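You operate a simulated robot arm through the tools that you are given. There is no shell and no other tool. Be economical: measure what you need, move in short steps, check, and stop when the job is done.

The job below is to be done with a simulated two-armed robot. You get a single attempt, and the scene is never put back.

Task
Hold the white crate on the white table steady with one hand and put the yellow sponge from the white table in it with the other.

Only the result counts: the job must be done as asked and must still hold three seconds after the hand-in. Knocking over, shifting, dropping, spilling or breaking anything else fails it.

Robot
Two 6-joint arms with two-finger parallel grippers on one trunk, on a base that drives. Base frame: it is fixed to the floor where the robot stands at the start and does not move with it; the origin is under the middle of the robot, x ahead of it, y to its left, z up; the surface under the hand at the start is at about z = 0.8. Readings come in m, degrees, newtons and seconds.
The left shoulder is at the start at [-0.102, 0.177, 0.758], the right one opposite. With the tool pointing down near the work surface each hand reaches from about 0.1 to 0.7 m from the robot's upright axis, wherever it stands, measured 20 degrees to its own side. Places, roughly: white crate [1.25, 0, 0.75]. Payload 1.57 kg a hand.
The TCP of each hand is the grasp point between the finger pads, 0.03 m short of the fingertips. In the tool frame z runs along the fingers and y along their closing line. The gripper opens to 0.08 m. The fingers are 0.017 m wide and 0.012 m thick; the gripper's body (0.04 by 0.082 m) begins 0.08 m behind the TCP.
Orientation is that of the tool frame in the base frame, as [roll, pitch, yaw] about the fixed x, y, z axes, in that order (R = Rz(yaw) Ry(pitch) Rx(roll)). With the fingers straight down and closing along the base's y, the tool's x points along the base's -x, its y along +y and its z along -z.

Tools
- The arms move only by the tool move_arm. It takes "left_deltas", "right_deltas" or both (then of equal length, played together; a hand with none holds still); each is a list of rows, each a list of 3 entries, a list of its own where there are three numbers: the shift along the tool's x, y, z in m, then the turn, a rotation vector about the tool's x, y, z in degrees, then the gripper command, from -1 (fully open) to 1 (shut), values between in proportion. In form: [[[tx, ty, tz], [rx, ry, rz], gripper], ...]. A call has 1 to 8 rows; each row is the pose to reach, as a shift and turn from the pose commanded when the call began, along the tool's axes at that moment. Each row takes 0.2 s and may step no farther than 0.05 m and 8.6 degrees from the row before; otherwise, or with a gripper value out of range, the whole call is refused. Where a pose cannot be reached the arm comes as near as it can. A force on the tool above 40 N (or 10 N above the force at the start of the call, whichever is more), or a blocked arm, ends the call early, and 0.2 s more pass. Each finger travels about 0.072 m/s and halts on what it meets, pressing with about 40 N; the grip force reading is that of the motor and also rises with nothing between the fingers. The clock runs only during rows and for 0.2 s after the last one: add rows that repeat a pose to give the fingers time. It gives the time, the measured TCP pose, the force on the tool (base axes), the opening and the grip force at its end, in the units of the frame above (readings bear some noise), with the torque about the TCP (base axes, N m) and any sound that the robot's microphone picked up, and new pictures: "show" is both (left out), scene, wrist or none (wrist: the cameras of the hands that moved).
- Cameras (640 x 400 px; columns grow to the right, rows downward): "scene" is now at [0.037, 0.0221, 1.4786]; the picture's right is [0.25, -0.97, 0.00], its down [-0.74, -0.19, -0.65] and it looks along [0.63, 0.16, -0.76] (base axes); focal length 263 px, centre (320, 200). "left" rides on the left gripper at [0.072, 0.007, -0.122] in its tool frame; the picture's right is [-0.09, 1.00, 0.00], its down [-0.84, -0.08, -0.54] and it looks along [-0.54, -0.05, 0.84] (tool axes); focal length 238 px, centre (320, 200). "right" rides on the right gripper at [0.072, -0.007, -0.122] in its tool frame; the picture's right is [0.09, 1.00, 0.00], its down [-0.84, 0.08, -0.54] and it looks along [-0.54, 0.05, 0.84] (tool axes); focal length 238 px, centre (320, 200). There is no depth. A picture from a camera that has moved, and an enlarged one, comes with that camera's place and axes in the base frame and with its lens.
- lift_body(by): slides the trunk up (or, below 0, down) by that many m; the arms and the scene camera ride with it, the base frame stays. It gives what a move gives, with no picture.
- steer(legs): drives the robot by 1 to 6 legs, each [ahead, left, turn to the left] in m, m and degrees, along the robot's own axes; the way and the turn of a leg run together, so that a leg with both is an arc; at most 1.5 m and 180 degrees a leg. The arms and the cameras ride along, it lands a little off, and it stops where it bumps. It gives what a move gives, and a new picture of the scene camera.
- aim_head(pan, tilt): turns the head with the scene camera to pan (to the left, within 143 degrees either way) and tilt (down, from -29 to 69), counted from straight ahead of the robot. It gives what a move gives, and a new picture of the scene camera.
- zoom(camera, box): a new picture of the part [left, top, right, bottom] of that camera's present view, enlarged. The clock stands still meanwhile.
- sign_off(): hands the job in; it is judged then, once.

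Work in short steps. Places have to be worked out from the pictures, the camera data and where the tool is seen: move nearer, look again, correct. Check each grasp and each placing, and mend what went wrong. You have 120 turns and 260 pictures in all, those below and enlarged ones among them. Open the grippers and draw the arms clear of the work before you hand the job in, unless the task says otherwise; then end with one line.

The tools are called after "Call:" as name(argument=value, ...) on one line, values as JSON. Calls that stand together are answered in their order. move_arm: Moves the arms, as the interface text tells. Its arguments: {"type":"object","properties":{"left_deltas":{"type":"array","items":{"type":"array"}},"right_deltas":{"type":"array","items":{"type":"array"}},"show":{"type":"string","enum":["both","scene","wrist","none"]}},"required":[]} The other tools are called the same way: lift_body (by) slides the trunk up or down; steer (legs) drives the base; aim_head (pan, tilt) turns the head that bears the scene camera; zoom (camera, box) takes an enlarged picture of a part of a camera's view; sign_off () hands the job in.

At the start:

```text
t: 0.0
left_eef_pos: [0.3691, 0.2917, 1.0989]
left_orientation: [180.0, 0.0, 180.0]
left_wrist_force: [0.8, 0.5, -0.3]
left_wrist_torque: [-0.01, 0.01, -0.03]
left_grip_width: 0.0799
left_grasp_force: 0.1
right_eef_pos: [0.4731, -0.0656, 1.0825]
right_orientation: [179.9, 0.0, -179.9]
right_wrist_force: [0.3, 0.5, 0.0]
right_wrist_torque: [-0.01, 0.0, 0.0]
right_grip_width: 0.0797
right_grasp_force: 0.0
trunk travel left (down, up): [-0.2, 0.128]
robot x, y, heading: [-0.0006, -0.0007, -0.2]
head pan, tilt: [14.7, 49.6]
```

scene: 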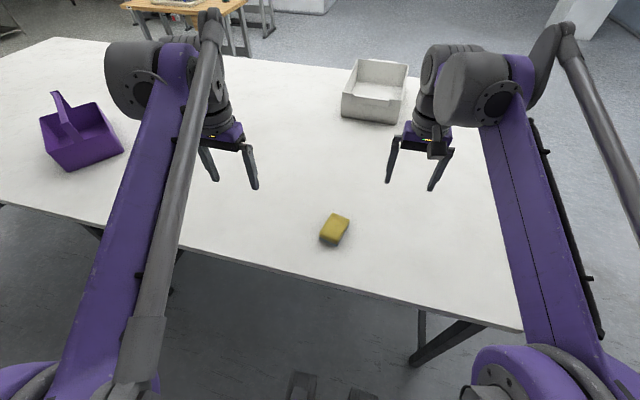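
right: 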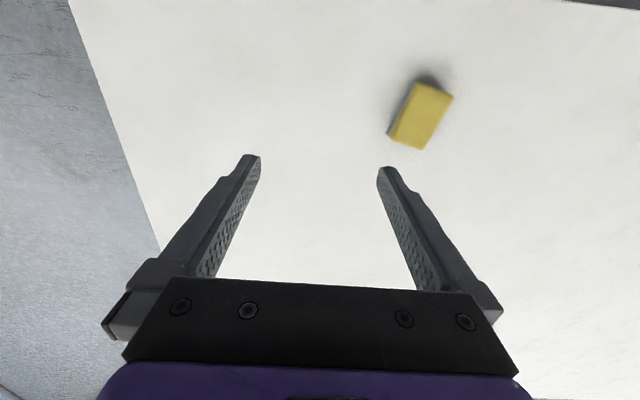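
left: 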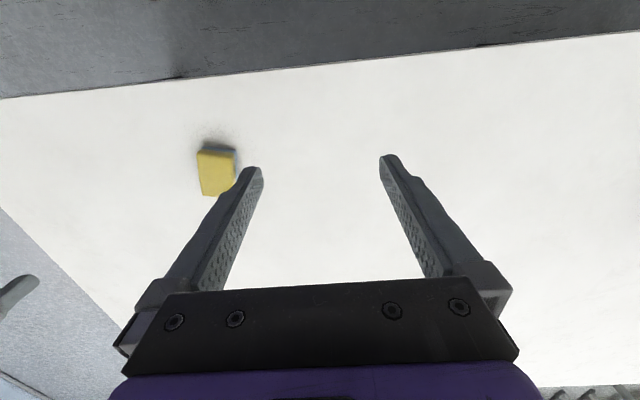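

The sponge looks to be at about [0.48, 0.095, 0.82], its long side about -13° from x. I bring the right hand above it.

Call:
move_arm(right_deltas=[[[0, 0.032, 0.024], [0, 0, 2.6], -1], [[-0.002, 0.064, 0.048], [0, 0, 5.2], -1], [[-0.004, 0.096, 0.072], [0, 0, 7.8], -1], [[-0.006, 0.128, 0.096], [0, 0, 10.4], -1], [[-0.007, 0.159, 0.12], [0, 0, 13], -1], [[-0.007, 0.159, 0.12], [0, 0, 13], -1]])

Call:
zoom(camera="scene", box=[300, 30, 460, 130])

```text
t: 1.4
left_eef_pos: [0.3694, 0.2926, 1.0978]
left_orientation: [-180.0, 0.0, -179.9]
left_wrist_force: [0.2, 0.7, -0.9]
left_wrist_torque: [0.02, -0.01, -0.01]
left_grip_width: 0.0801
left_grasp_force: 0.1
right_eef_pos: [0.4785, 0.0914, 0.9643]
right_orientation: [180.0, -0.1, 166.9]
right_wrist_force: [0.3, -0.6, -0.1]
right_wrist_torque: [-0.05, 0.01, -0.02]
right_grip_width: 0.0798
right_grasp_force: 0.0
trunk travel left (down, up): [-0.2, 0.128]
robot x, y, heading: [0.003, 0.0036, -0.4]
head pan, tilt: [14.7, 49.6]
camera scene: at [0.0368, 0.0216, 1.4786], right [0.25, -0.97, 0.0], down [-0.74, -0.19, -0.65], along [0.63, 0.16, -0.76], focal length 263 px, centre (320, 200)
camera right: at [0.407, 0.1012, 1.0853], right [0.14, 0.99, 0.0], down [0.83, -0.11, 0.54], along [0.54, -0.07, -0.84], focal length 238 px, centre (320, 200)
```

scene: 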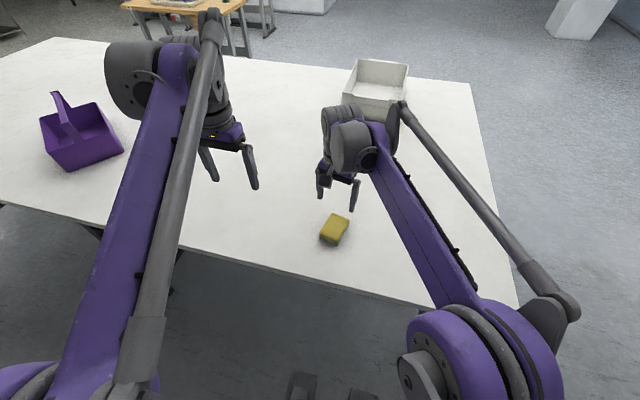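
right: 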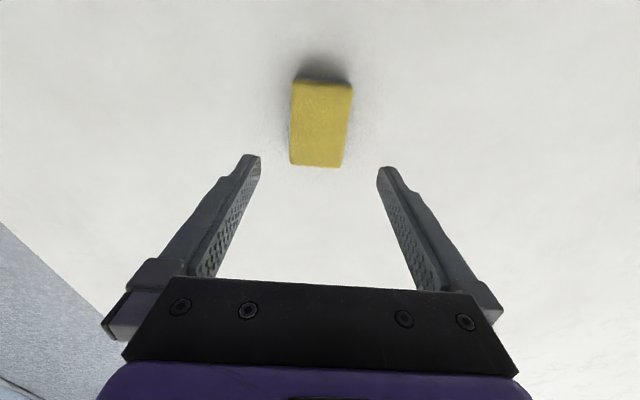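

```text
4.00 times, centred on (380, 80) of scene
camera zoom: at [0.0368, 0.0216, 1.4786], right [0.25, -0.97, 0.0], down [-0.74, -0.19, -0.65], along [0.63, 0.16, -0.76], focal length 1053 px, centre (80, 680)
```

zoom: 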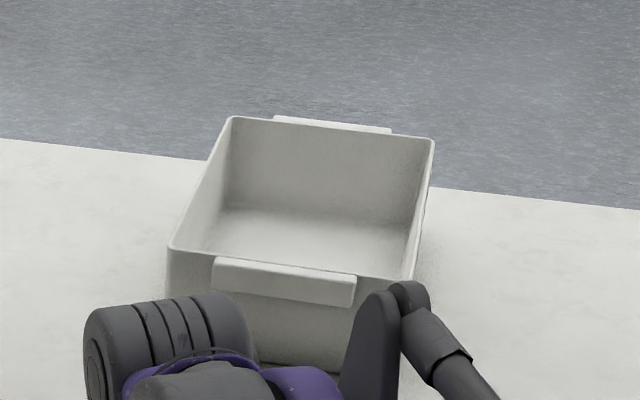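

Aligned over the sponge. I lower to just above the table and look.

Call:
move_arm(right_deltas=[[[0, 0, 0.035], [0, 0, 0], -1], [[0, 0, 0.07], [0, 0, 0], -1], [[0, 0, 0.1], [0, 0, 0], -1], [[0, 0, 0.1], [0, 0, 0], -1]])

```text
t: 2.4
left_eef_pos: [0.369, 0.2923, 1.0988]
left_orientation: [-180.0, 0.1, -179.9]
left_wrist_force: [0.7, 0.0, -0.7]
left_wrist_torque: [0.04, -0.01, 0.01]
left_grip_width: 0.0801
left_grasp_force: 0.0
right_eef_pos: [0.4801, 0.0936, 0.8637]
right_orientation: [-180.0, 0.0, 167.0]
right_wrist_force: [-0.9, 0.4, 0.2]
right_wrist_torque: [0.0, -0.02, -0.01]
right_grip_width: 0.0801
right_grasp_force: 0.0
trunk travel left (down, up): [-0.2, 0.128]
robot x, y, heading: [-0.002, -0.001, 0.1]
head pan, tilt: [14.7, 49.6]
camera scene: at [0.0368, 0.022, 1.4786], right [0.25, -0.97, 0.0], down [-0.74, -0.19, -0.65], along [0.63, 0.16, -0.76], focal length 263 px, centre (320, 200)
camera right: at [0.4086, 0.1022, 0.985], right [0.13, 0.99, 0.0], down [0.83, -0.11, 0.54], along [0.54, -0.07, -0.84], focal length 238 px, centre (320, 200)
```

scene: 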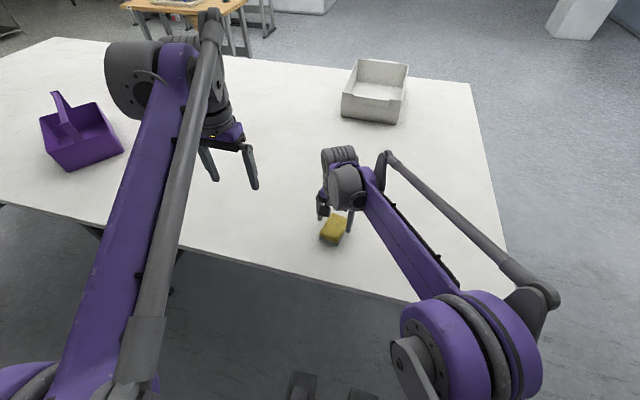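
right: 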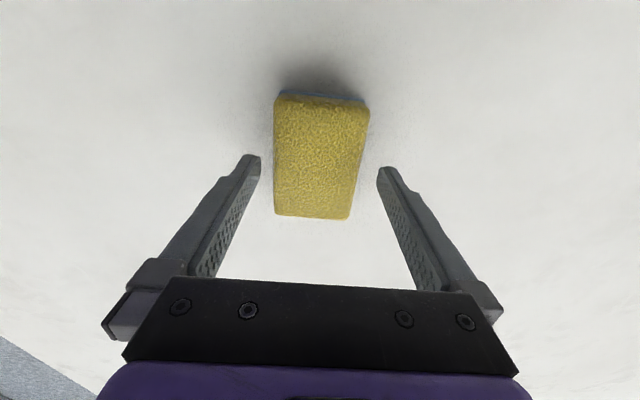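

The sponge top is near z≈0.845, centre x≈0.468. I shift 1 cm back, lower about 2.5 cm and close.

Call:
move_arm(right_deltas=[[[0.01, 0, 0.01], [0, 0, 0], -1], [[0.011, 0, 0.025], [0, 0, 0], -1], [[0.011, 0, 0.025], [0, 0, 0], 0.2], [[0.011, 0, 0.025], [0, 0, 0], 0.6], [[0.011, 0, 0.025], [0, 0, 0], 1], [[0.011, 0, 0.025], [0, 0, 0], 1], [[0.011, 0, 0.025], [0, 0, 0], 1]])

```text
t: 4.0
left_eef_pos: [0.3691, 0.2926, 1.0975]
left_orientation: [-180.0, 0.1, -180.0]
left_wrist_force: [0.4, 0.3, -0.2]
left_wrist_torque: [0.03, -0.01, 0.02]
left_grip_width: 0.08
left_grasp_force: 0.1
right_eef_pos: [0.4702, 0.0957, 0.8374]
right_orientation: [180.0, 0.0, 167.0]
right_wrist_force: [-1.3, 0.3, 0.8]
right_wrist_torque: [0.01, 0.0, 0.01]
right_grip_width: 0.0606
right_grasp_force: 40.0
trunk travel left (down, up): [-0.2, 0.128]
robot x, y, heading: [-0.0006, -0.0015, 0.0]
head pan, tilt: [14.7, 49.6]
camera scene: at [0.037, 0.0221, 1.4786], right [0.25, -0.97, 0.0], down [-0.74, -0.19, -0.65], along [0.63, 0.16, -0.76], focal length 263 px, centre (320, 200)
camera right: at [0.3978, 0.1043, 0.9607], right [0.13, 0.99, 0.0], down [0.83, -0.11, 0.54], along [0.54, -0.07, -0.84], focal length 238 px, centre (320, 200)
```

scene: 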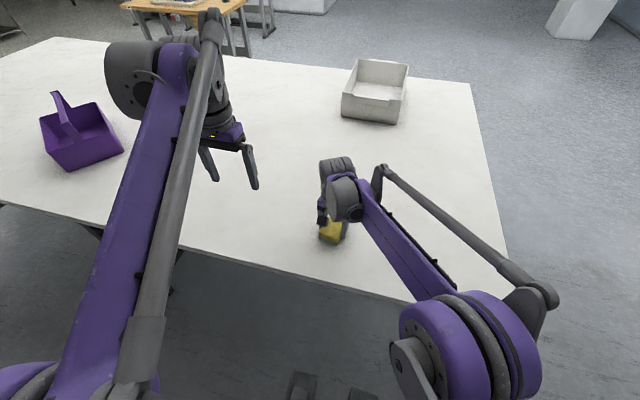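
right: 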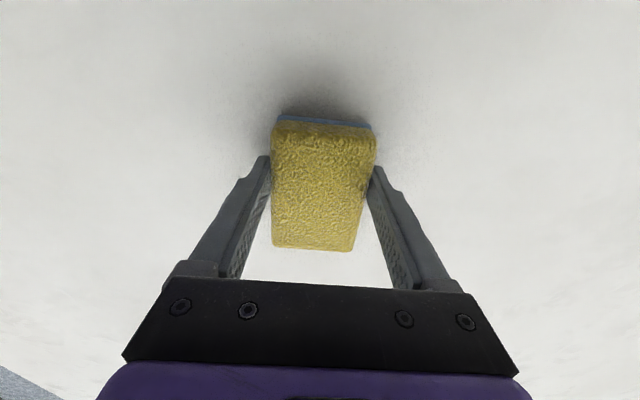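

Gripped at 6 cm. I lift it straight up and check.

Call:
move_arm(right_deltas=[[[0, 0, -0.03], [0, 0, 0], 1], [[0, 0, -0.07], [0, 0, 0], 1], [[0, -0.03, -0.11], [0, 0, -4], 1], [[0, -0.06, -0.15], [0, 0, -8], 1], [[0, -0.095, -0.18], [0, 0, -12], 1], [[0, -0.13, -0.21], [0, 0, -13], 1], [[0, -0.165, -0.23], [0, 0, -13], 1], [[0, -0.165, -0.23], [0, 0, -13], 1]])

Call:
aim_head(pan=-30, tilt=35)

```text
t: 5.8
left_eef_pos: [0.3686, 0.2936, 1.0984]
left_orientation: [-180.0, -0.1, 179.9]
left_wrist_force: [-0.2, -0.8, 0.1]
left_wrist_torque: [-0.02, -0.02, 0.02]
left_grip_width: 0.0799
left_grasp_force: 0.2
right_eef_pos: [0.4315, -0.0676, 1.0676]
right_orientation: [180.0, 0.0, 179.9]
right_wrist_force: [-0.3, -0.7, -0.1]
right_wrist_torque: [0.0, 0.01, -0.04]
right_grip_width: 0.0603
right_grasp_force: 40.4
trunk travel left (down, up): [-0.2, 0.128]
robot x, y, heading: [-0.0038, -0.0038, -0.1]
head pan, tilt: [14.7, 49.6]
camera scene: at [0.0373, 0.0226, 1.4786], right [0.25, -0.97, 0.0], down [-0.74, -0.19, -0.65], along [0.63, 0.16, -0.76], focal length 263 px, centre (320, 200)
camera right: at [0.3602, -0.0742, 1.1904], right [-0.09, 1.0, 0.0], down [0.84, 0.08, 0.54], along [0.54, 0.05, -0.84], focal length 238 px, centre (320, 200)
```

scene: 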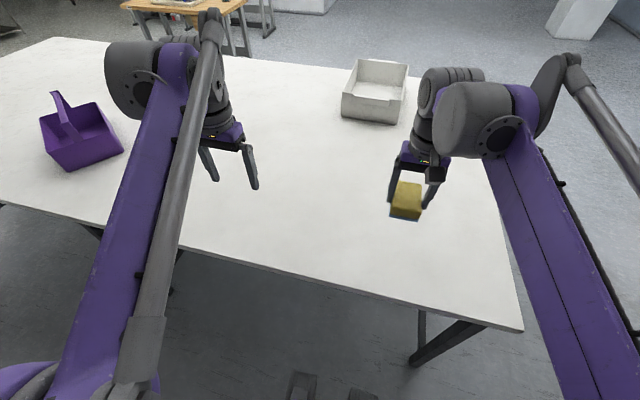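
right: 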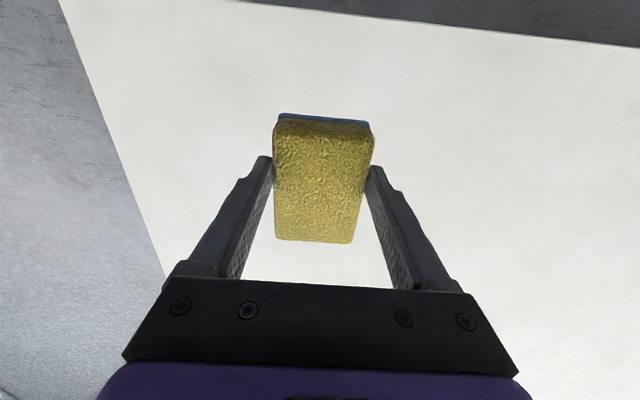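

```text
t: 6.9
left_eef_pos: [0.3689, 0.2931, 1.0981]
left_orientation: [-180.0, -0.1, 180.0]
left_wrist_force: [0.8, 0.4, 0.3]
left_wrist_torque: [0.0, -0.02, 0.0]
left_grip_width: 0.08
left_grasp_force: 0.1
right_eef_pos: [0.4313, -0.0671, 1.0682]
right_orientation: [180.0, 0.0, 179.9]
right_wrist_force: [-0.3, 0.8, 0.0]
right_wrist_torque: [0.01, -0.03, 0.02]
right_grip_width: 0.0603
right_grasp_force: 40.4
trunk travel left (down, up): [-0.2, 0.128]
robot x, y, heading: [0.0013, -0.0026, 0.0]
head pan, tilt: [-30.0, 35.0]
camera scene: at [0.0385, -0.0415, 1.4998], right [-0.5, -0.87, 0.0], down [-0.5, 0.29, -0.82], along [0.71, -0.41, -0.57], focal length 263 px, centre (320, 200)
```

scene: 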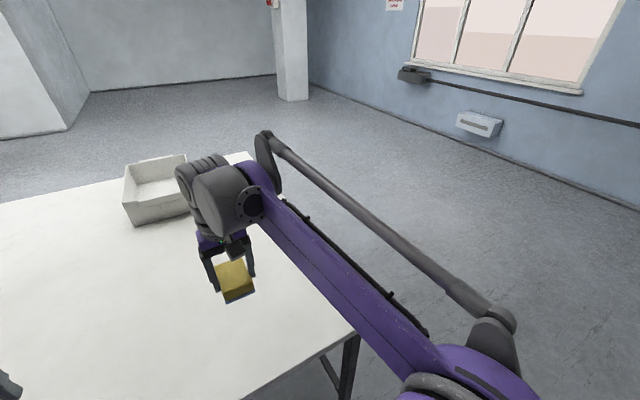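

Sponge held. The crate spans roughly x 1.09–1.45, y −0.06–0.19, rim z≈0.93, and the table's far edge is at x≈1.615, so the crate is best reached from the far side. I drive round the clear right end of the table.

Call:
steer(legs=[[-0.1, 0, 0], [0, -1.2, 0], [1.2, 0, 0], [1.15, 0, 0], [0, 0, 90], [0, 0, 90]])

Call:
aim_head(pan=-30, tilt=40)

```text
t: 37.2
left_eef_pos: [1.8763, -1.4977, 1.0986]
left_orientation: [-180.0, 0.0, -0.3]
left_wrist_force: [-0.4, -0.1, 0.6]
left_wrist_torque: [0.0, 0.01, 0.02]
left_grip_width: 0.0799
left_grasp_force: 0.1
right_eef_pos: [1.8155, -1.1382, 1.0674]
right_orientation: [-180.0, 0.0, -0.3]
right_wrist_force: [0.1, 0.6, -0.9]
right_wrist_torque: [0.01, 0.02, 0.02]
right_grip_width: 0.0605
right_grasp_force: 40.5
trunk travel left (down, up): [-0.2, 0.128]
robot x, y, heading: [2.2484, -1.2101, 179.6]
head pan, tilt: [-30.0, 35.0]
camera scene: at [2.2111, -1.1605, 1.4998], right [0.51, 0.86, 0.0], down [0.5, -0.29, -0.82], along [-0.71, 0.41, -0.57], focal length 263 px, centre (320, 200)
```

scene: 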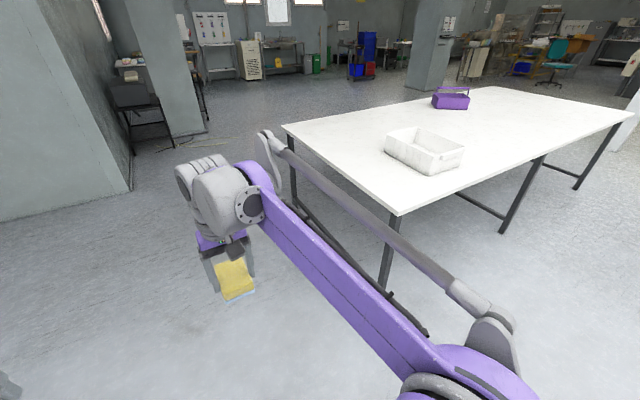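

```text
t: 37.9
left_eef_pos: [1.8771, -1.4978, 1.0977]
left_orientation: [-179.9, 0.0, -0.4]
left_wrist_force: [0.2, 0.0, 0.5]
left_wrist_torque: [0.0, -0.01, -0.04]
left_grip_width: 0.0799
left_grasp_force: 0.0
right_eef_pos: [1.8165, -1.137, 1.068]
right_orientation: [-180.0, 0.0, -0.2]
right_wrist_force: [0.2, 0.4, 0.2]
right_wrist_torque: [0.0, -0.02, 0.01]
right_grip_width: 0.0603
right_grasp_force: 40.2
trunk travel left (down, up): [-0.2, 0.128]
robot x, y, heading: [2.2515, -1.205, 179.8]
head pan, tilt: [-30.0, 40.0]
camera scene: at [2.2137, -1.162, 1.4923], right [0.51, 0.86, 0.0], down [0.55, -0.32, -0.77], along [-0.66, 0.39, -0.64], focal length 263 px, centre (320, 200)
```

scene: 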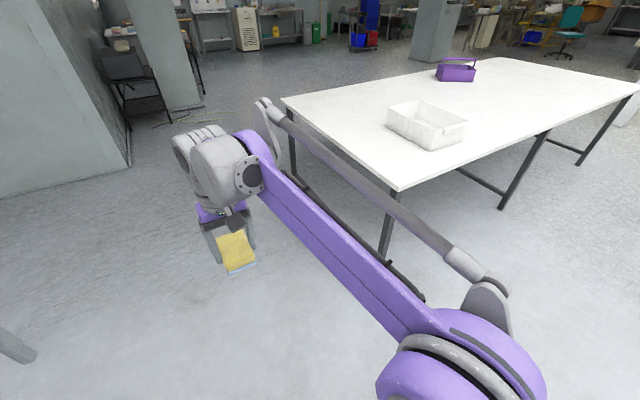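

The way is clear. I strafe right so the robot faces the crate, then look down at it.

Call:
steer(legs=[[0, -1.25, 0.2]])

Call:
aim_head(pan=0, tilt=45)

```text
t: 49.1
left_eef_pos: [1.8823, -0.2538, 1.098]
left_orientation: [180.0, 0.0, 0.2]
left_wrist_force: [0.2, -0.3, 0.1]
left_wrist_torque: [0.0, 0.01, 0.0]
left_grip_width: 0.0802
left_grasp_force: 0.1
right_eef_pos: [1.818, 0.1052, 1.0678]
right_orientation: [180.0, -0.1, 0.2]
right_wrist_force: [-0.5, 0.5, -0.2]
right_wrist_torque: [0.01, -0.05, -0.04]
right_grip_width: 0.0603
right_grasp_force: 39.6
trunk travel left (down, up): [-0.2, 0.128]
robot x, y, heading: [2.2531, 0.0372, -179.9]
head pan, tilt: [-30.0, 40.0]
camera scene: at [2.2164, 0.0835, 1.4922], right [0.5, 0.87, 0.0], down [0.56, -0.32, -0.77], along [-0.66, 0.38, -0.64], focal length 263 px, centre (320, 200)
```

scene: 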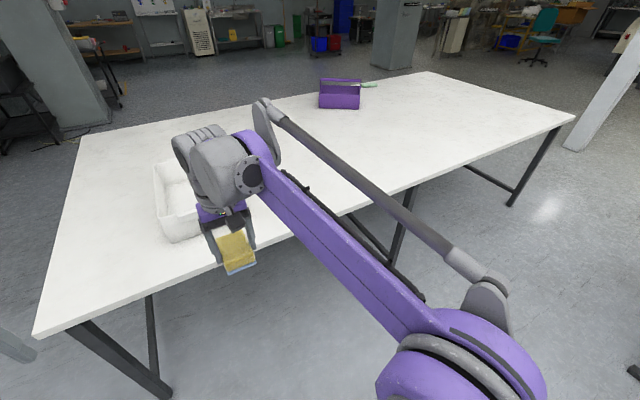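

```text
t: 50.0
left_eef_pos: [1.8818, -0.2537, 1.0987]
left_orientation: [180.0, 0.0, 0.2]
left_wrist_force: [0.3, -0.1, -1.1]
left_wrist_torque: [0.02, 0.0, -0.01]
left_grip_width: 0.0801
left_grasp_force: 0.1
right_eef_pos: [1.818, 0.1057, 1.0689]
right_orientation: [180.0, 0.1, 0.0]
right_wrist_force: [0.3, -0.1, -1.1]
right_wrist_torque: [0.0, -0.02, -0.02]
right_grip_width: 0.0606
right_grasp_force: 40.1
trunk travel left (down, up): [-0.2, 0.128]
robot x, y, heading: [2.2494, 0.0367, -179.5]
head pan, tilt: [0.0, 45.0]
camera scene: at [2.2088, 0.041, 1.485], right [0.0, 1.0, 0.0], down [0.71, 0.0, -0.71], along [-0.71, 0.0, -0.71], focal length 263 px, centre (320, 200)
```

scene: 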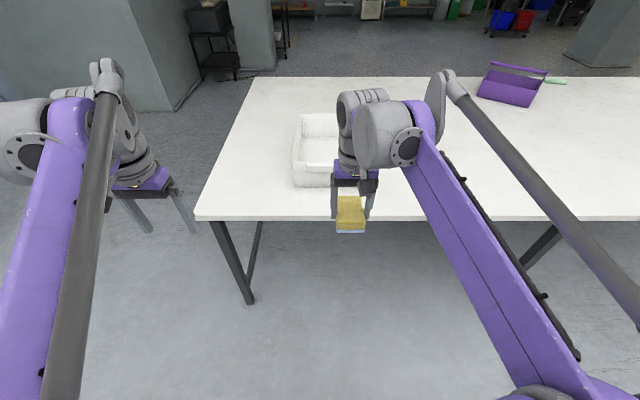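

Crate's near-left corner confirmed at about [1.45, −0.06]. I drive ahead to about the same standoff as at the start.

Call:
steer(legs=[[0.28, 0, 0]])

Call:
aim_head(pan=0, tilt=50)

Call:
zoom(camera="left", box=[0, 0, 640, 400])

Call:
zoom(camera="right", box=[0, 0, 640, 400])

```text
t: 52.0
left_eef_pos: [1.6064, -0.2546, 1.0991]
left_orientation: [180.0, 0.0, 0.2]
left_wrist_force: [-0.2, -0.1, 0.5]
left_wrist_torque: [0.02, 0.0, 0.05]
left_grip_width: 0.0799
left_grasp_force: 0.0
right_eef_pos: [1.5423, 0.1045, 1.0679]
right_orientation: [-179.9, 0.0, 0.1]
right_wrist_force: [-0.1, 0.4, -0.4]
right_wrist_torque: [-0.01, -0.01, 0.0]
right_grip_width: 0.0603
right_grasp_force: 40.3
trunk travel left (down, up): [-0.2, 0.128]
robot x, y, heading: [1.972, 0.0359, -180.0]
head pan, tilt: [0.0, 45.0]
camera scene: at [1.9321, 0.0406, 1.485], right [0.0, 1.0, 0.0], down [0.71, 0.0, -0.71], along [-0.71, 0.0, -0.71], focal length 263 px, centre (320, 200)
```

scene: 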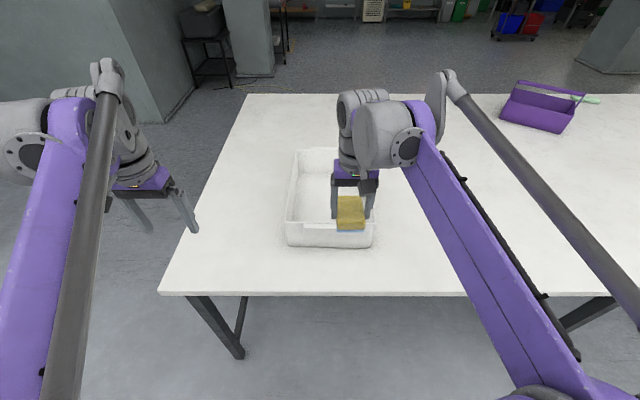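

```text
t: 52.6
left_eef_pos: [1.6066, -0.2551, 1.0978]
left_orientation: [-180.0, 0.0, 0.1]
left_wrist_force: [-0.6, -0.2, -0.1]
left_wrist_torque: [0.0, 0.02, 0.01]
left_grip_width: 0.08
left_grasp_force: 0.1
right_eef_pos: [1.5423, 0.1052, 1.0673]
right_orientation: [-180.0, 0.1, 0.0]
right_wrist_force: [-0.2, 0.3, -0.6]
right_wrist_torque: [-0.01, -0.02, -0.01]
right_grip_width: 0.0606
right_grasp_force: 40.2
trunk travel left (down, up): [-0.2, 0.128]
robot x, y, heading: [1.9772, 0.0374, -179.7]
head pan, tilt: [0.0, 50.0]
camera scene: at [1.9369, 0.0406, 1.4781], right [0.0, 1.0, 0.0], down [0.77, 0.0, -0.64], along [-0.64, 0.0, -0.77], focal length 263 px, centre (320, 200)
```

scene: 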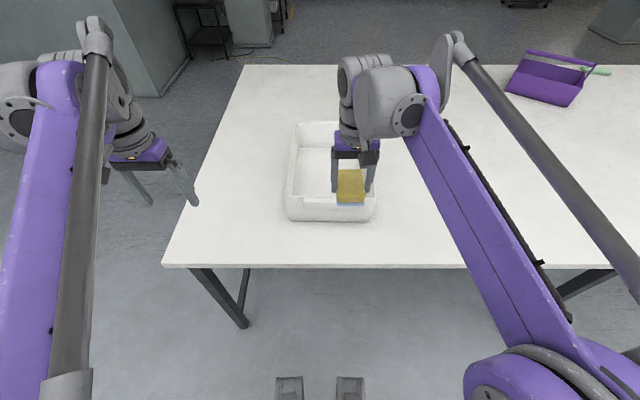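

```text
1.00 times, centred on (320, 200) of left (not enlarged: the box is as wide or as high as the picture)
camera zoom: at [1.6775, -0.261, 1.2205], right [-0.09, -1.0, 0.0], down [-0.84, 0.08, 0.54], along [-0.54, 0.05, -0.84], focal length 238 px, centre (320, 200)
```

zoom: 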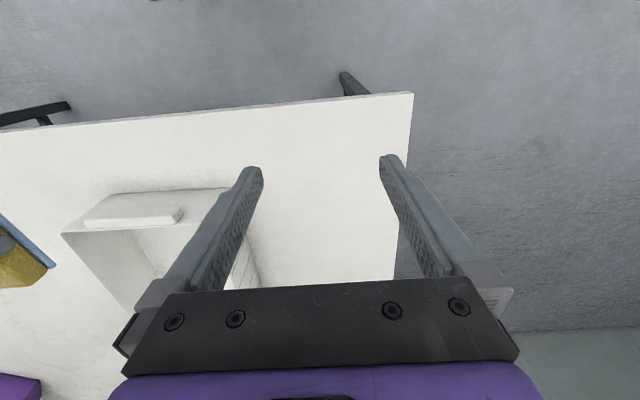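

```text
1.00 times, centred on (320, 200) of right (not enlarged: the box is as wide or as high as the picture)
camera zoom: at [1.6149, 0.1108, 1.1902], right [0.09, -1.0, 0.0], down [-0.84, -0.08, 0.54], along [-0.54, -0.05, -0.84], focal length 238 px, centre (320, 200)
```

zoom: 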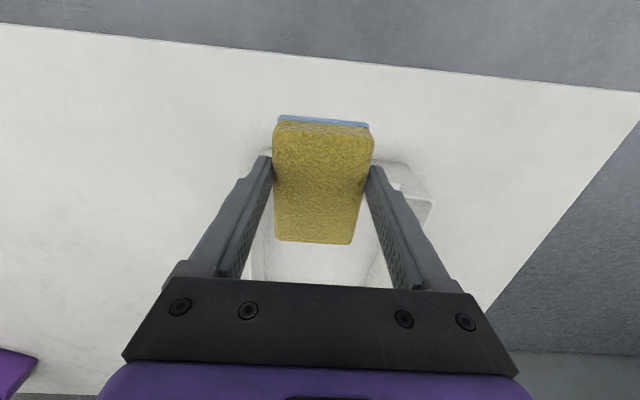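

I bring the left hand over the crate's long side wall (y≈−0.06, x≈1.38), still well above the rim.

Call:
move_arm(left_deltas=[[[-0.032, -0.026, 0.004], [0, 0, 0], -1], [[-0.064, -0.052, 0.008], [0, 0, 0], -1], [[-0.096, -0.078, 0.012], [0, 0, 0], -1], [[-0.128, -0.104, 0.016], [0, 0, 0], -1], [[-0.16, -0.13, 0.02], [0, 0, 0], -1], [[-0.192, -0.16, 0.024], [0, 0, 0], -1], [[-0.22, -0.19, 0.03], [0, 0, 0], -1], [[-0.22, -0.19, 0.03], [0, 0, 0], -1]])

```text
t: 54.4
left_eef_pos: [1.4069, -0.0671, 1.0518]
left_orientation: [180.0, -0.1, 0.1]
left_wrist_force: [-0.3, 0.5, 0.1]
left_wrist_torque: [-0.03, -0.03, 0.01]
left_grip_width: 0.08
left_grasp_force: 0.1
left hand out of reach, approached as far as the arm can: row 6, 7, 8
right_eef_pos: [1.5409, 0.1068, 1.0677]
right_orientation: [179.9, -0.1, 0.1]
right_wrist_force: [-0.8, 0.9, 0.2]
right_wrist_torque: [0.0, -0.02, 0.02]
right_grip_width: 0.0603
right_grasp_force: 39.6
trunk travel left (down, up): [-0.2, 0.128]
robot x, y, heading: [1.9755, 0.0384, -180.0]
head pan, tilt: [0.0, 50.0]
camera scene: at [1.9352, 0.0419, 1.478], right [0.0, 1.0, 0.0], down [0.77, 0.0, -0.64], along [-0.64, 0.0, -0.77], focal length 263 px, centre (320, 200)
camera left: at [1.4787, -0.073, 1.1744], right [-0.09, -1.0, 0.0], down [-0.84, 0.08, 0.54], along [-0.54, 0.05, -0.84], focal length 238 px, centre (320, 200)
```

scene: 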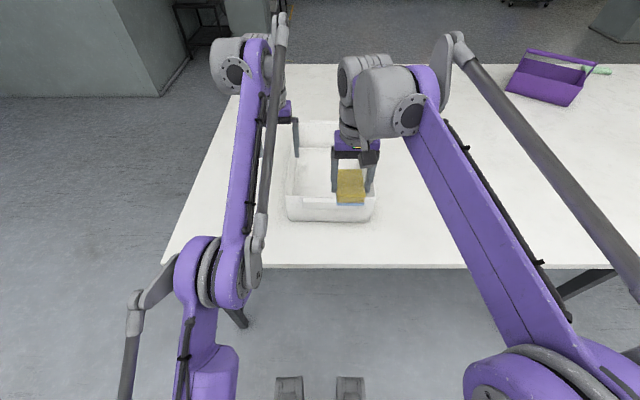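
left: 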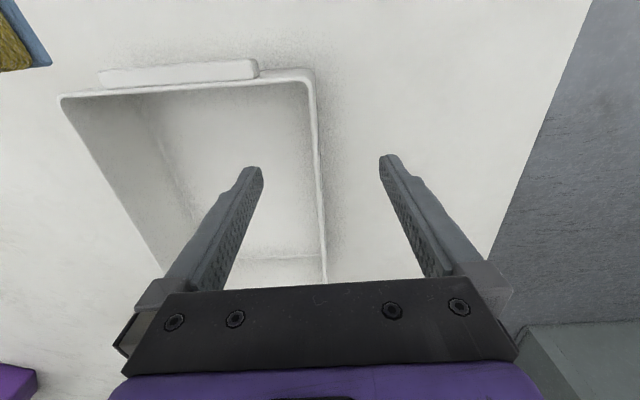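

The wall passes between the fingers. I lower the left hand towards the rim in steps.

Call:
move_arm(left_deltas=[[[0, -0.002, 0.03], [0, 0, 0], -1], [[0, -0.004, 0.06], [0, 0, 0], -1], [[0, -0.005, 0.09], [0, 0, 0], -1], [[0, -0.005, 0.09], [0, 0, 0], -1]])

```text
t: 55.4
left_eef_pos: [1.4075, -0.0629, 0.963]
left_orientation: [180.0, 0.0, 0.2]
left_wrist_force: [-0.5, -0.2, 0.3]
left_wrist_torque: [0.01, 0.0, -0.04]
left_grip_width: 0.08
left_grasp_force: 0.2
right_eef_pos: [1.543, 0.1057, 1.0679]
right_orientation: [-180.0, 0.0, 0.1]
right_wrist_force: [-0.1, -0.2, 0.5]
right_wrist_torque: [-0.02, 0.02, 0.03]
right_grip_width: 0.0603
right_grasp_force: 40.1
trunk travel left (down, up): [-0.2, 0.128]
robot x, y, heading: [1.9744, 0.0383, -179.8]
head pan, tilt: [0.0, 50.0]
camera scene: at [1.9369, 0.0407, 1.4781], right [0.0, 1.0, 0.0], down [0.77, 0.0, -0.64], along [-0.64, 0.0, -0.77], focal length 263 px, centre (320, 200)
camera left: at [1.4792, -0.0687, 1.085], right [-0.09, -1.0, 0.0], down [-0.84, 0.08, 0.54], along [-0.54, 0.05, -0.84], focal length 238 px, centre (320, 200)
```

scene: 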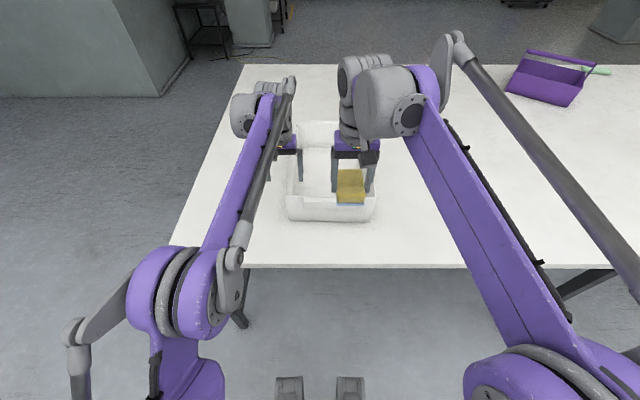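
left: 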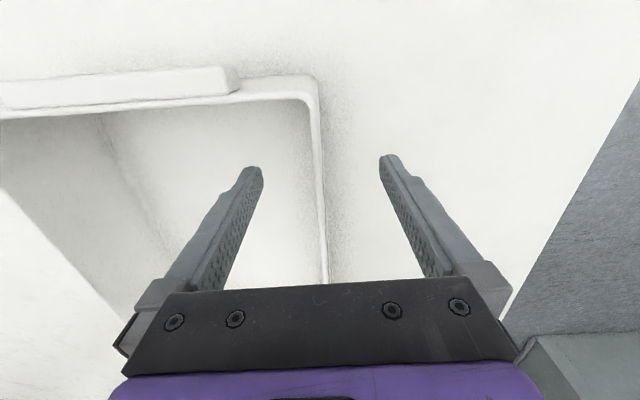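

Wall centred at y≈−0.061. I lower to the grip height and close on the wall.

Call:
move_arm(left_deltas=[[[0, -0.001, 0.025], [0, 0, 0], -1], [[0, -0.001, 0.05], [0, 0, 0], -1], [[0, -0.001, 0.05], [0, 0, 0], -1], [[0, -0.001, 0.05], [0, 0, 0], 0], [[0, -0.001, 0.05], [0, 0, 0], 0.5]])

```text
t: 56.6
left_eef_pos: [1.4064, -0.0629, 0.9134]
left_orientation: [-180.0, 0.0, 0.1]
left_wrist_force: [-0.7, 0.2, 0.7]
left_wrist_torque: [-0.04, 0.0, -0.05]
left_grip_width: 0.0201
left_grasp_force: 0.1
right_eef_pos: [1.5422, 0.1052, 1.0694]
right_orientation: [-180.0, -0.1, 0.0]
right_wrist_force: [0.2, -0.4, -0.7]
right_wrist_torque: [-0.03, -0.01, 0.0]
right_grip_width: 0.0604
right_grasp_force: 39.9
trunk travel left (down, up): [-0.2, 0.128]
robot x, y, heading: [1.9744, 0.0404, -179.8]
head pan, tilt: [0.0, 50.0]
camera scene: at [1.937, 0.0406, 1.4781], right [0.0, 1.0, 0.0], down [0.77, 0.0, -0.64], along [-0.64, 0.0, -0.77], focal length 263 px, centre (320, 200)
camera left: at [1.4793, -0.0676, 1.0349], right [-0.09, -1.0, 0.0], down [-0.84, 0.08, 0.54], along [-0.54, 0.05, -0.84], focal length 238 px, centre (320, 200)
```

scene: 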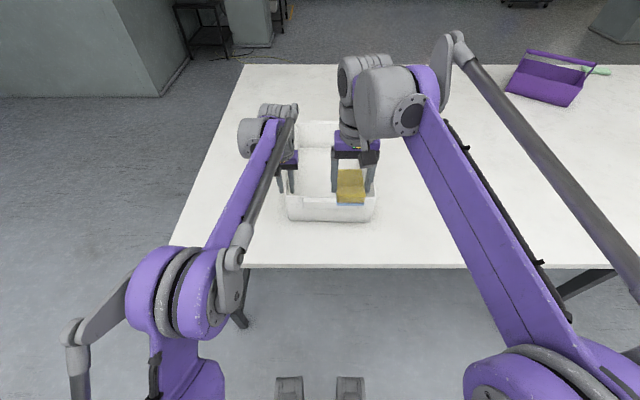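
left: 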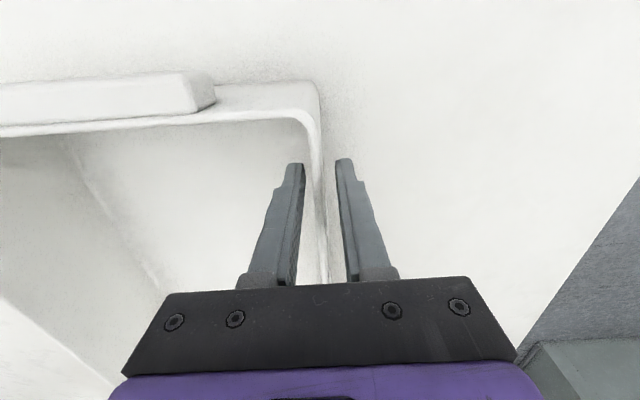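

The wall is centred in the half-closed fingers. I close fully.

Call:
move_arm(left_deltas=[[[0, 0, 0], [0, 0, 0], 0.7], [[0, 0, 0], [0, 0, 0], 0.85], [[0, 0, 0], [0, 0, 0], 1], [[0, 0, 0], [0, 0, 0], 1]])

```text
t: 57.6
left_eef_pos: [1.4075, -0.0623, 0.9123]
left_orientation: [180.0, -0.1, 0.1]
left_wrist_force: [-0.9, 2.5, 0.2]
left_wrist_torque: [0.05, 0.21, -0.42]
left_grip_width: 0.0053
left_grasp_force: 25.3
right_eef_pos: [1.5427, 0.1052, 1.0672]
right_orientation: [-180.0, 0.0, 0.1]
right_wrist_force: [0.4, 0.0, 0.5]
right_wrist_torque: [0.01, 0.0, -0.01]
right_grip_width: 0.0601
right_grasp_force: 39.9
trunk travel left (down, up): [-0.2, 0.128]
robot x, y, heading: [1.9721, 0.0376, -180.2]
head pan, tilt: [0.0, 50.0]
camera scene: at [1.9369, 0.041, 1.4781], right [0.0, 1.0, 0.0], down [0.77, 0.0, -0.64], along [-0.64, 0.0, -0.77], focal length 263 px, centre (320, 200)
camera left: at [1.4793, -0.0671, 1.035], right [-0.09, -1.0, 0.0], down [-0.84, 0.08, 0.54], along [-0.54, 0.05, -0.84], focal length 238 px, centre (320, 200)
```

scene: 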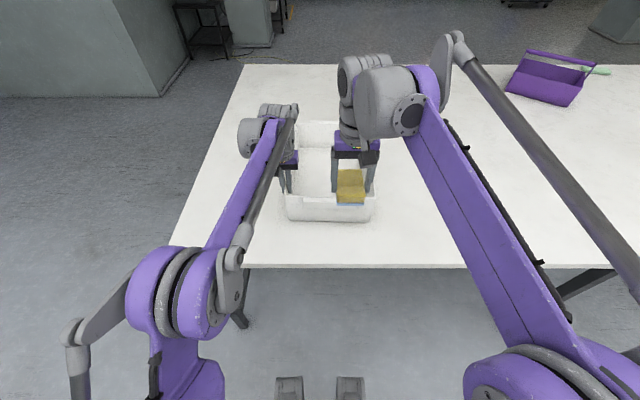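
left: 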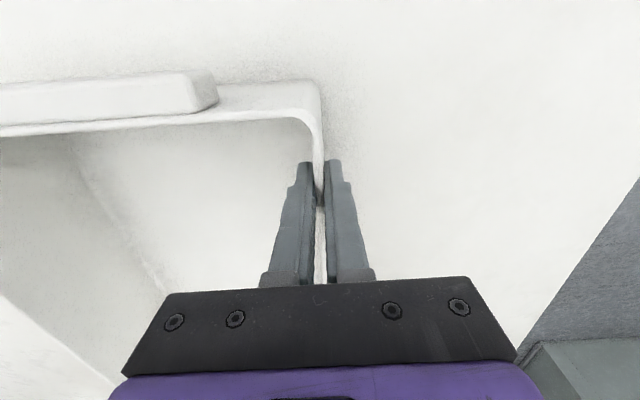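

The wall is held firmly (5 mm). Now I bring the right hand with the sponge over the crate's interior.

Call:
move_arm(right_deltas=[[[-0.035, 0, 0], [0, 0, 0], 1], [[-0.07, 0, 0.01], [0, 0, 0], 1], [[-0.105, 0, 0.03], [0, 0, 0], 1], [[-0.135, 0, 0.05], [0, 0, 0], 1], [[-0.16, 0, 0.07], [0, 0, 0], 1], [[-0.18, 0, 0.085], [0, 0, 0], 1], [[-0.18, 0, 0.085], [0, 0, 0], 1]])

```text
t: 59.2
left_eef_pos: [1.4076, -0.0605, 0.9122]
left_orientation: [180.0, -0.1, 0.1]
left_wrist_force: [-0.6, -0.7, 1.2]
left_wrist_torque: [0.02, -0.22, -0.43]
left_grip_width: 0.005
left_grasp_force: 25.3
right_eef_pos: [1.3699, 0.1043, 0.9808]
right_orientation: [179.9, 0.0, 0.1]
right_wrist_force: [0.0, 0.8, -0.8]
right_wrist_torque: [0.03, -0.03, -0.04]
right_grip_width: 0.0606
right_grasp_force: 40.0
right hand out of reach, approached as far as the arm can: row 6, 7
trunk travel left (down, up): [-0.2, 0.128]
robot x, y, heading: [1.9765, 0.0407, -179.7]
head pan, tilt: [0.0, 50.0]
camera scene: at [1.937, 0.0406, 1.4781], right [0.0, 1.0, 0.0], down [0.77, 0.0, -0.64], along [-0.64, 0.0, -0.77], focal length 263 px, centre (320, 200)
camera right: at [1.4419, 0.1109, 1.1019], right [0.09, -1.0, 0.0], down [-0.84, -0.08, 0.54], along [-0.54, -0.05, -0.84], focal length 238 px, centre (320, 200)
```

scene: 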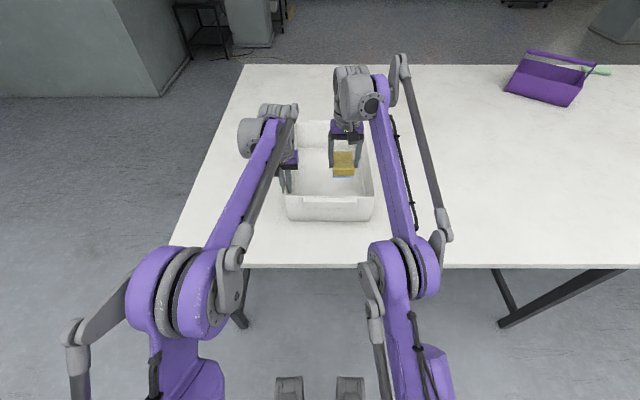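
right: 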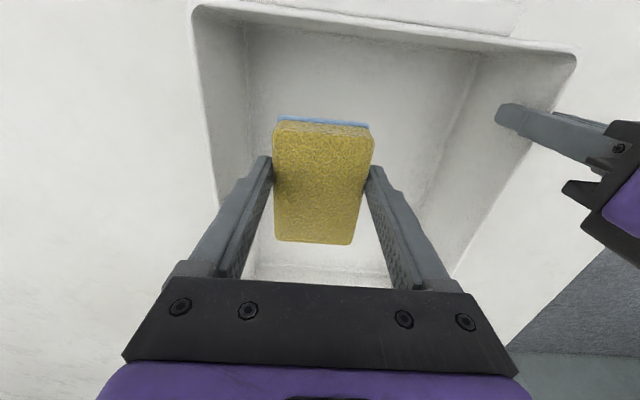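

The sponge is over the interior, clear of all walls. I lower it towards the crate floor.

Call:
move_arm(right_deltas=[[[0, 0, 0.03], [0, 0, 0], 1], [[0, 0, 0.06], [0, 0, 0], 1], [[0, 0, 0.09], [0, 0, 0], 1], [[0, 0, 0.115], [0, 0, 0], 1], [[0, 0, 0.128], [0, 0, 0], 1], [[0, 0, 0.128], [0, 0, 0], 1]])

```text
t: 60.6
left_eef_pos: [1.4084, -0.0617, 0.9117]
left_orientation: [179.9, 0.2, 0.1]
left_wrist_force: [-2.7, 2.0, -3.6]
left_wrist_torque: [-0.04, -0.67, -0.42]
left_grip_width: 0.0049
left_grasp_force: 25.4
right_eef_pos: [1.3704, 0.105, 0.8529]
right_orientation: [-180.0, 0.1, 0.1]
right_wrist_force: [0.7, -0.3, 23.2]
right_wrist_torque: [-0.04, 1.3, 0.03]
right_grip_width: 0.0605
right_grasp_force: 39.8
trunk travel left (down, up): [-0.2, 0.128]
robot x, y, heading: [1.9696, 0.0357, -179.8]
head pan, tilt: [0.0, 50.0]
camera scene: at [1.9379, 0.0404, 1.4782], right [0.0, 1.0, 0.0], down [0.77, 0.0, -0.64], along [-0.64, 0.0, -0.77], focal length 263 px, centre (320, 200)
camera right: at [1.4428, 0.1112, 0.975], right [0.09, -1.0, 0.0], down [-0.84, -0.08, 0.54], along [-0.54, -0.05, -0.84], focal length 238 px, centre (320, 200)
```

scene: 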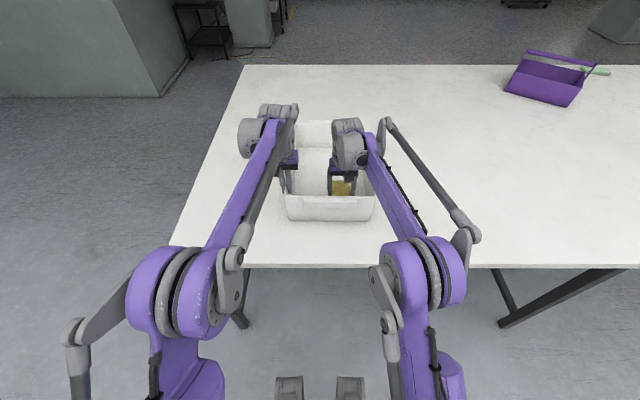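
right: 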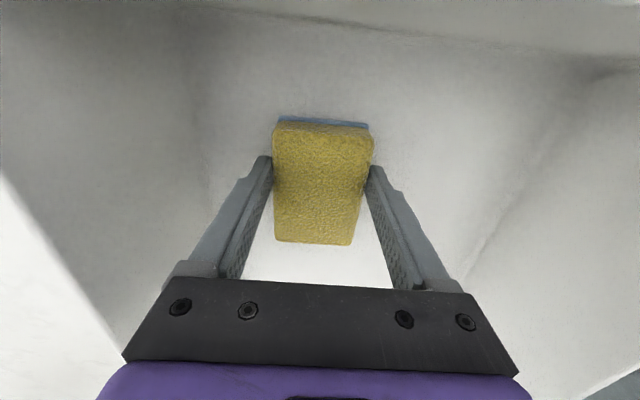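

The sponge has met the crate floor (23 N). I ease up a little, open, and rise straight up.

Call:
move_arm(right_deltas=[[[0, 0, -0.003], [0, 0, 0], 1], [[0, 0, -0.003], [0, 0, 0], 0.4], [[0, 0, -0.003], [0, 0, 0], -0.3], [[0, 0, -0.003], [0, 0, 0], -0.6], [[0, 0, -0.003], [0, 0, 0], -0.6]])

```text
t: 61.8
left_eef_pos: [1.4079, -0.0611, 0.9128]
left_orientation: [-180.0, 0.0, 0.1]
left_wrist_force: [2.3, 0.7, -0.1]
left_wrist_torque: [0.04, 0.71, -0.39]
left_grip_width: 0.0051
left_grasp_force: 25.2
right_eef_pos: [1.3699, 0.1039, 0.8548]
right_orientation: [-179.9, -0.1, 0.0]
right_wrist_force: [-0.6, -0.2, -0.1]
right_wrist_torque: [0.0, 0.03, 0.01]
right_grip_width: 0.0641
right_grasp_force: 0.2
trunk travel left (down, up): [-0.2, 0.128]
robot x, y, heading: [1.9737, 0.0393, -180.1]
head pan, tilt: [0.0, 50.0]
camera scene: at [1.9371, 0.0406, 1.4781], right [0.0, 1.0, 0.0], down [0.77, 0.0, -0.64], along [-0.64, 0.0, -0.77], focal length 263 px, centre (320, 200)
camera right: at [1.4424, 0.111, 0.9767], right [0.09, -1.0, 0.0], down [-0.84, -0.08, 0.54], along [-0.54, -0.05, -0.84], focal length 238 px, centre (320, 200)
```

scene: 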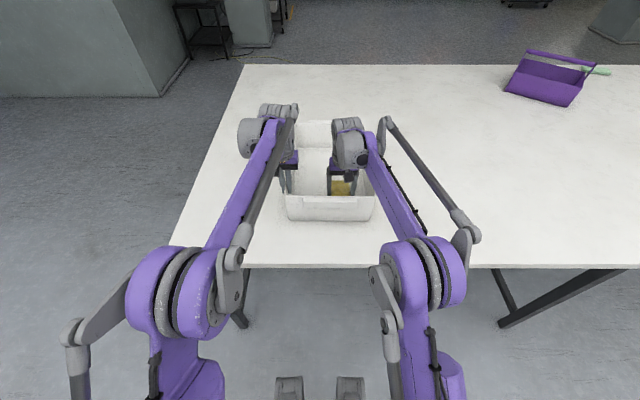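
right: 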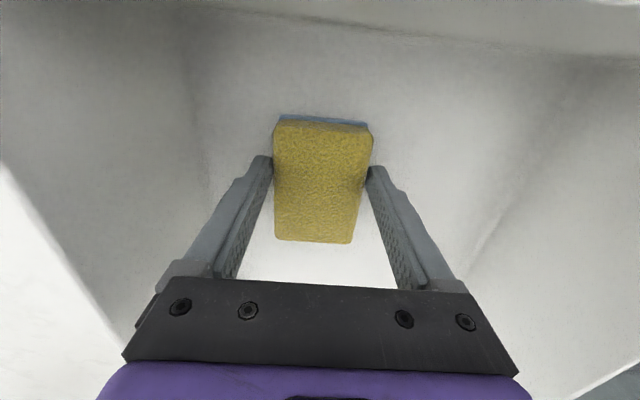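

The sponge is released. I open fully and raise the right hand, then draw it back.

Call:
move_arm(right_deltas=[[[0, 0, 0], [0, 0, 0], -1], [[0, 0, -0.03], [0, 0, 0], -1], [[0, 0, -0.07], [0, 0, 0], -1], [[0, 0, -0.11], [0, 0, 0], -1], [[0.01, 0, -0.15], [0, 0, 0], -1], [[0.04, 0, -0.18], [0, 0, 0], -1], [[0.08, 0, -0.2], [0, 0, 0], -1], [[0.12, 0, -0.21], [0, 0, 0], -1]])

```text
t: 63.6
left_eef_pos: [1.4083, -0.0606, 0.9134]
left_orientation: [179.9, 0.0, 0.1]
left_wrist_force: [3.6, -1.3, -0.4]
left_wrist_torque: [0.5, 0.27, -0.28]
left_grip_width: 0.0049
left_grasp_force: 25.1
right_eef_pos: [1.4911, 0.104, 1.0641]
right_orientation: [180.0, 0.0, 0.1]
right_wrist_force: [0.0, -0.5, -0.4]
right_wrist_torque: [-0.03, -0.02, 0.01]
right_grip_width: 0.08
right_grasp_force: 0.0
trunk travel left (down, up): [-0.2, 0.128]
robot x, y, heading: [1.9726, 0.0368, -179.9]
head pan, tilt: [0.0, 50.0]
camera scene: at [1.9378, 0.0406, 1.478], right [0.0, 1.0, 0.0], down [0.77, 0.0, -0.64], along [-0.64, 0.0, -0.77], focal length 263 px, centre (320, 200)
camera right: at [1.5622, 0.1112, 1.1862], right [0.09, -1.0, 0.0], down [-0.84, -0.08, 0.54], along [-0.54, -0.05, -0.84], focal length 238 px, centre (320, 200)
```

scene: 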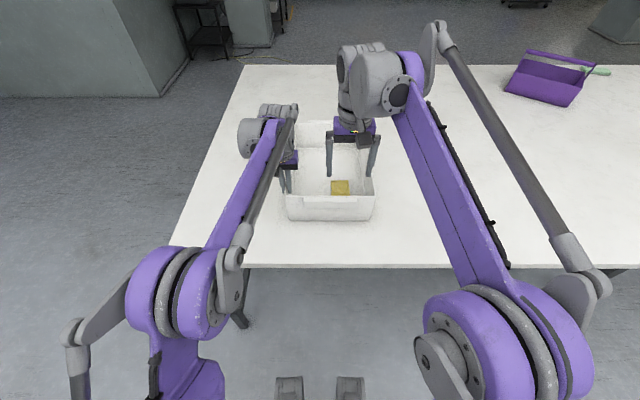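
right: 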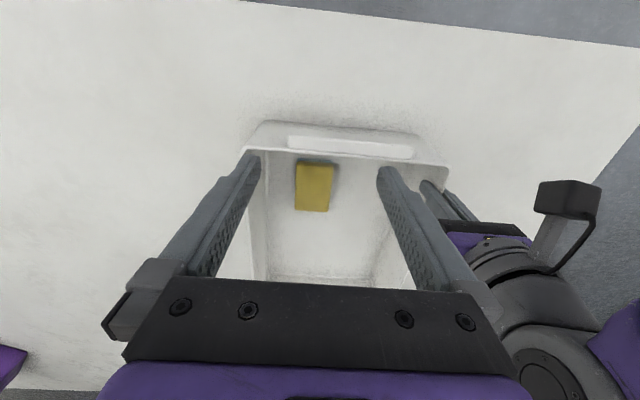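

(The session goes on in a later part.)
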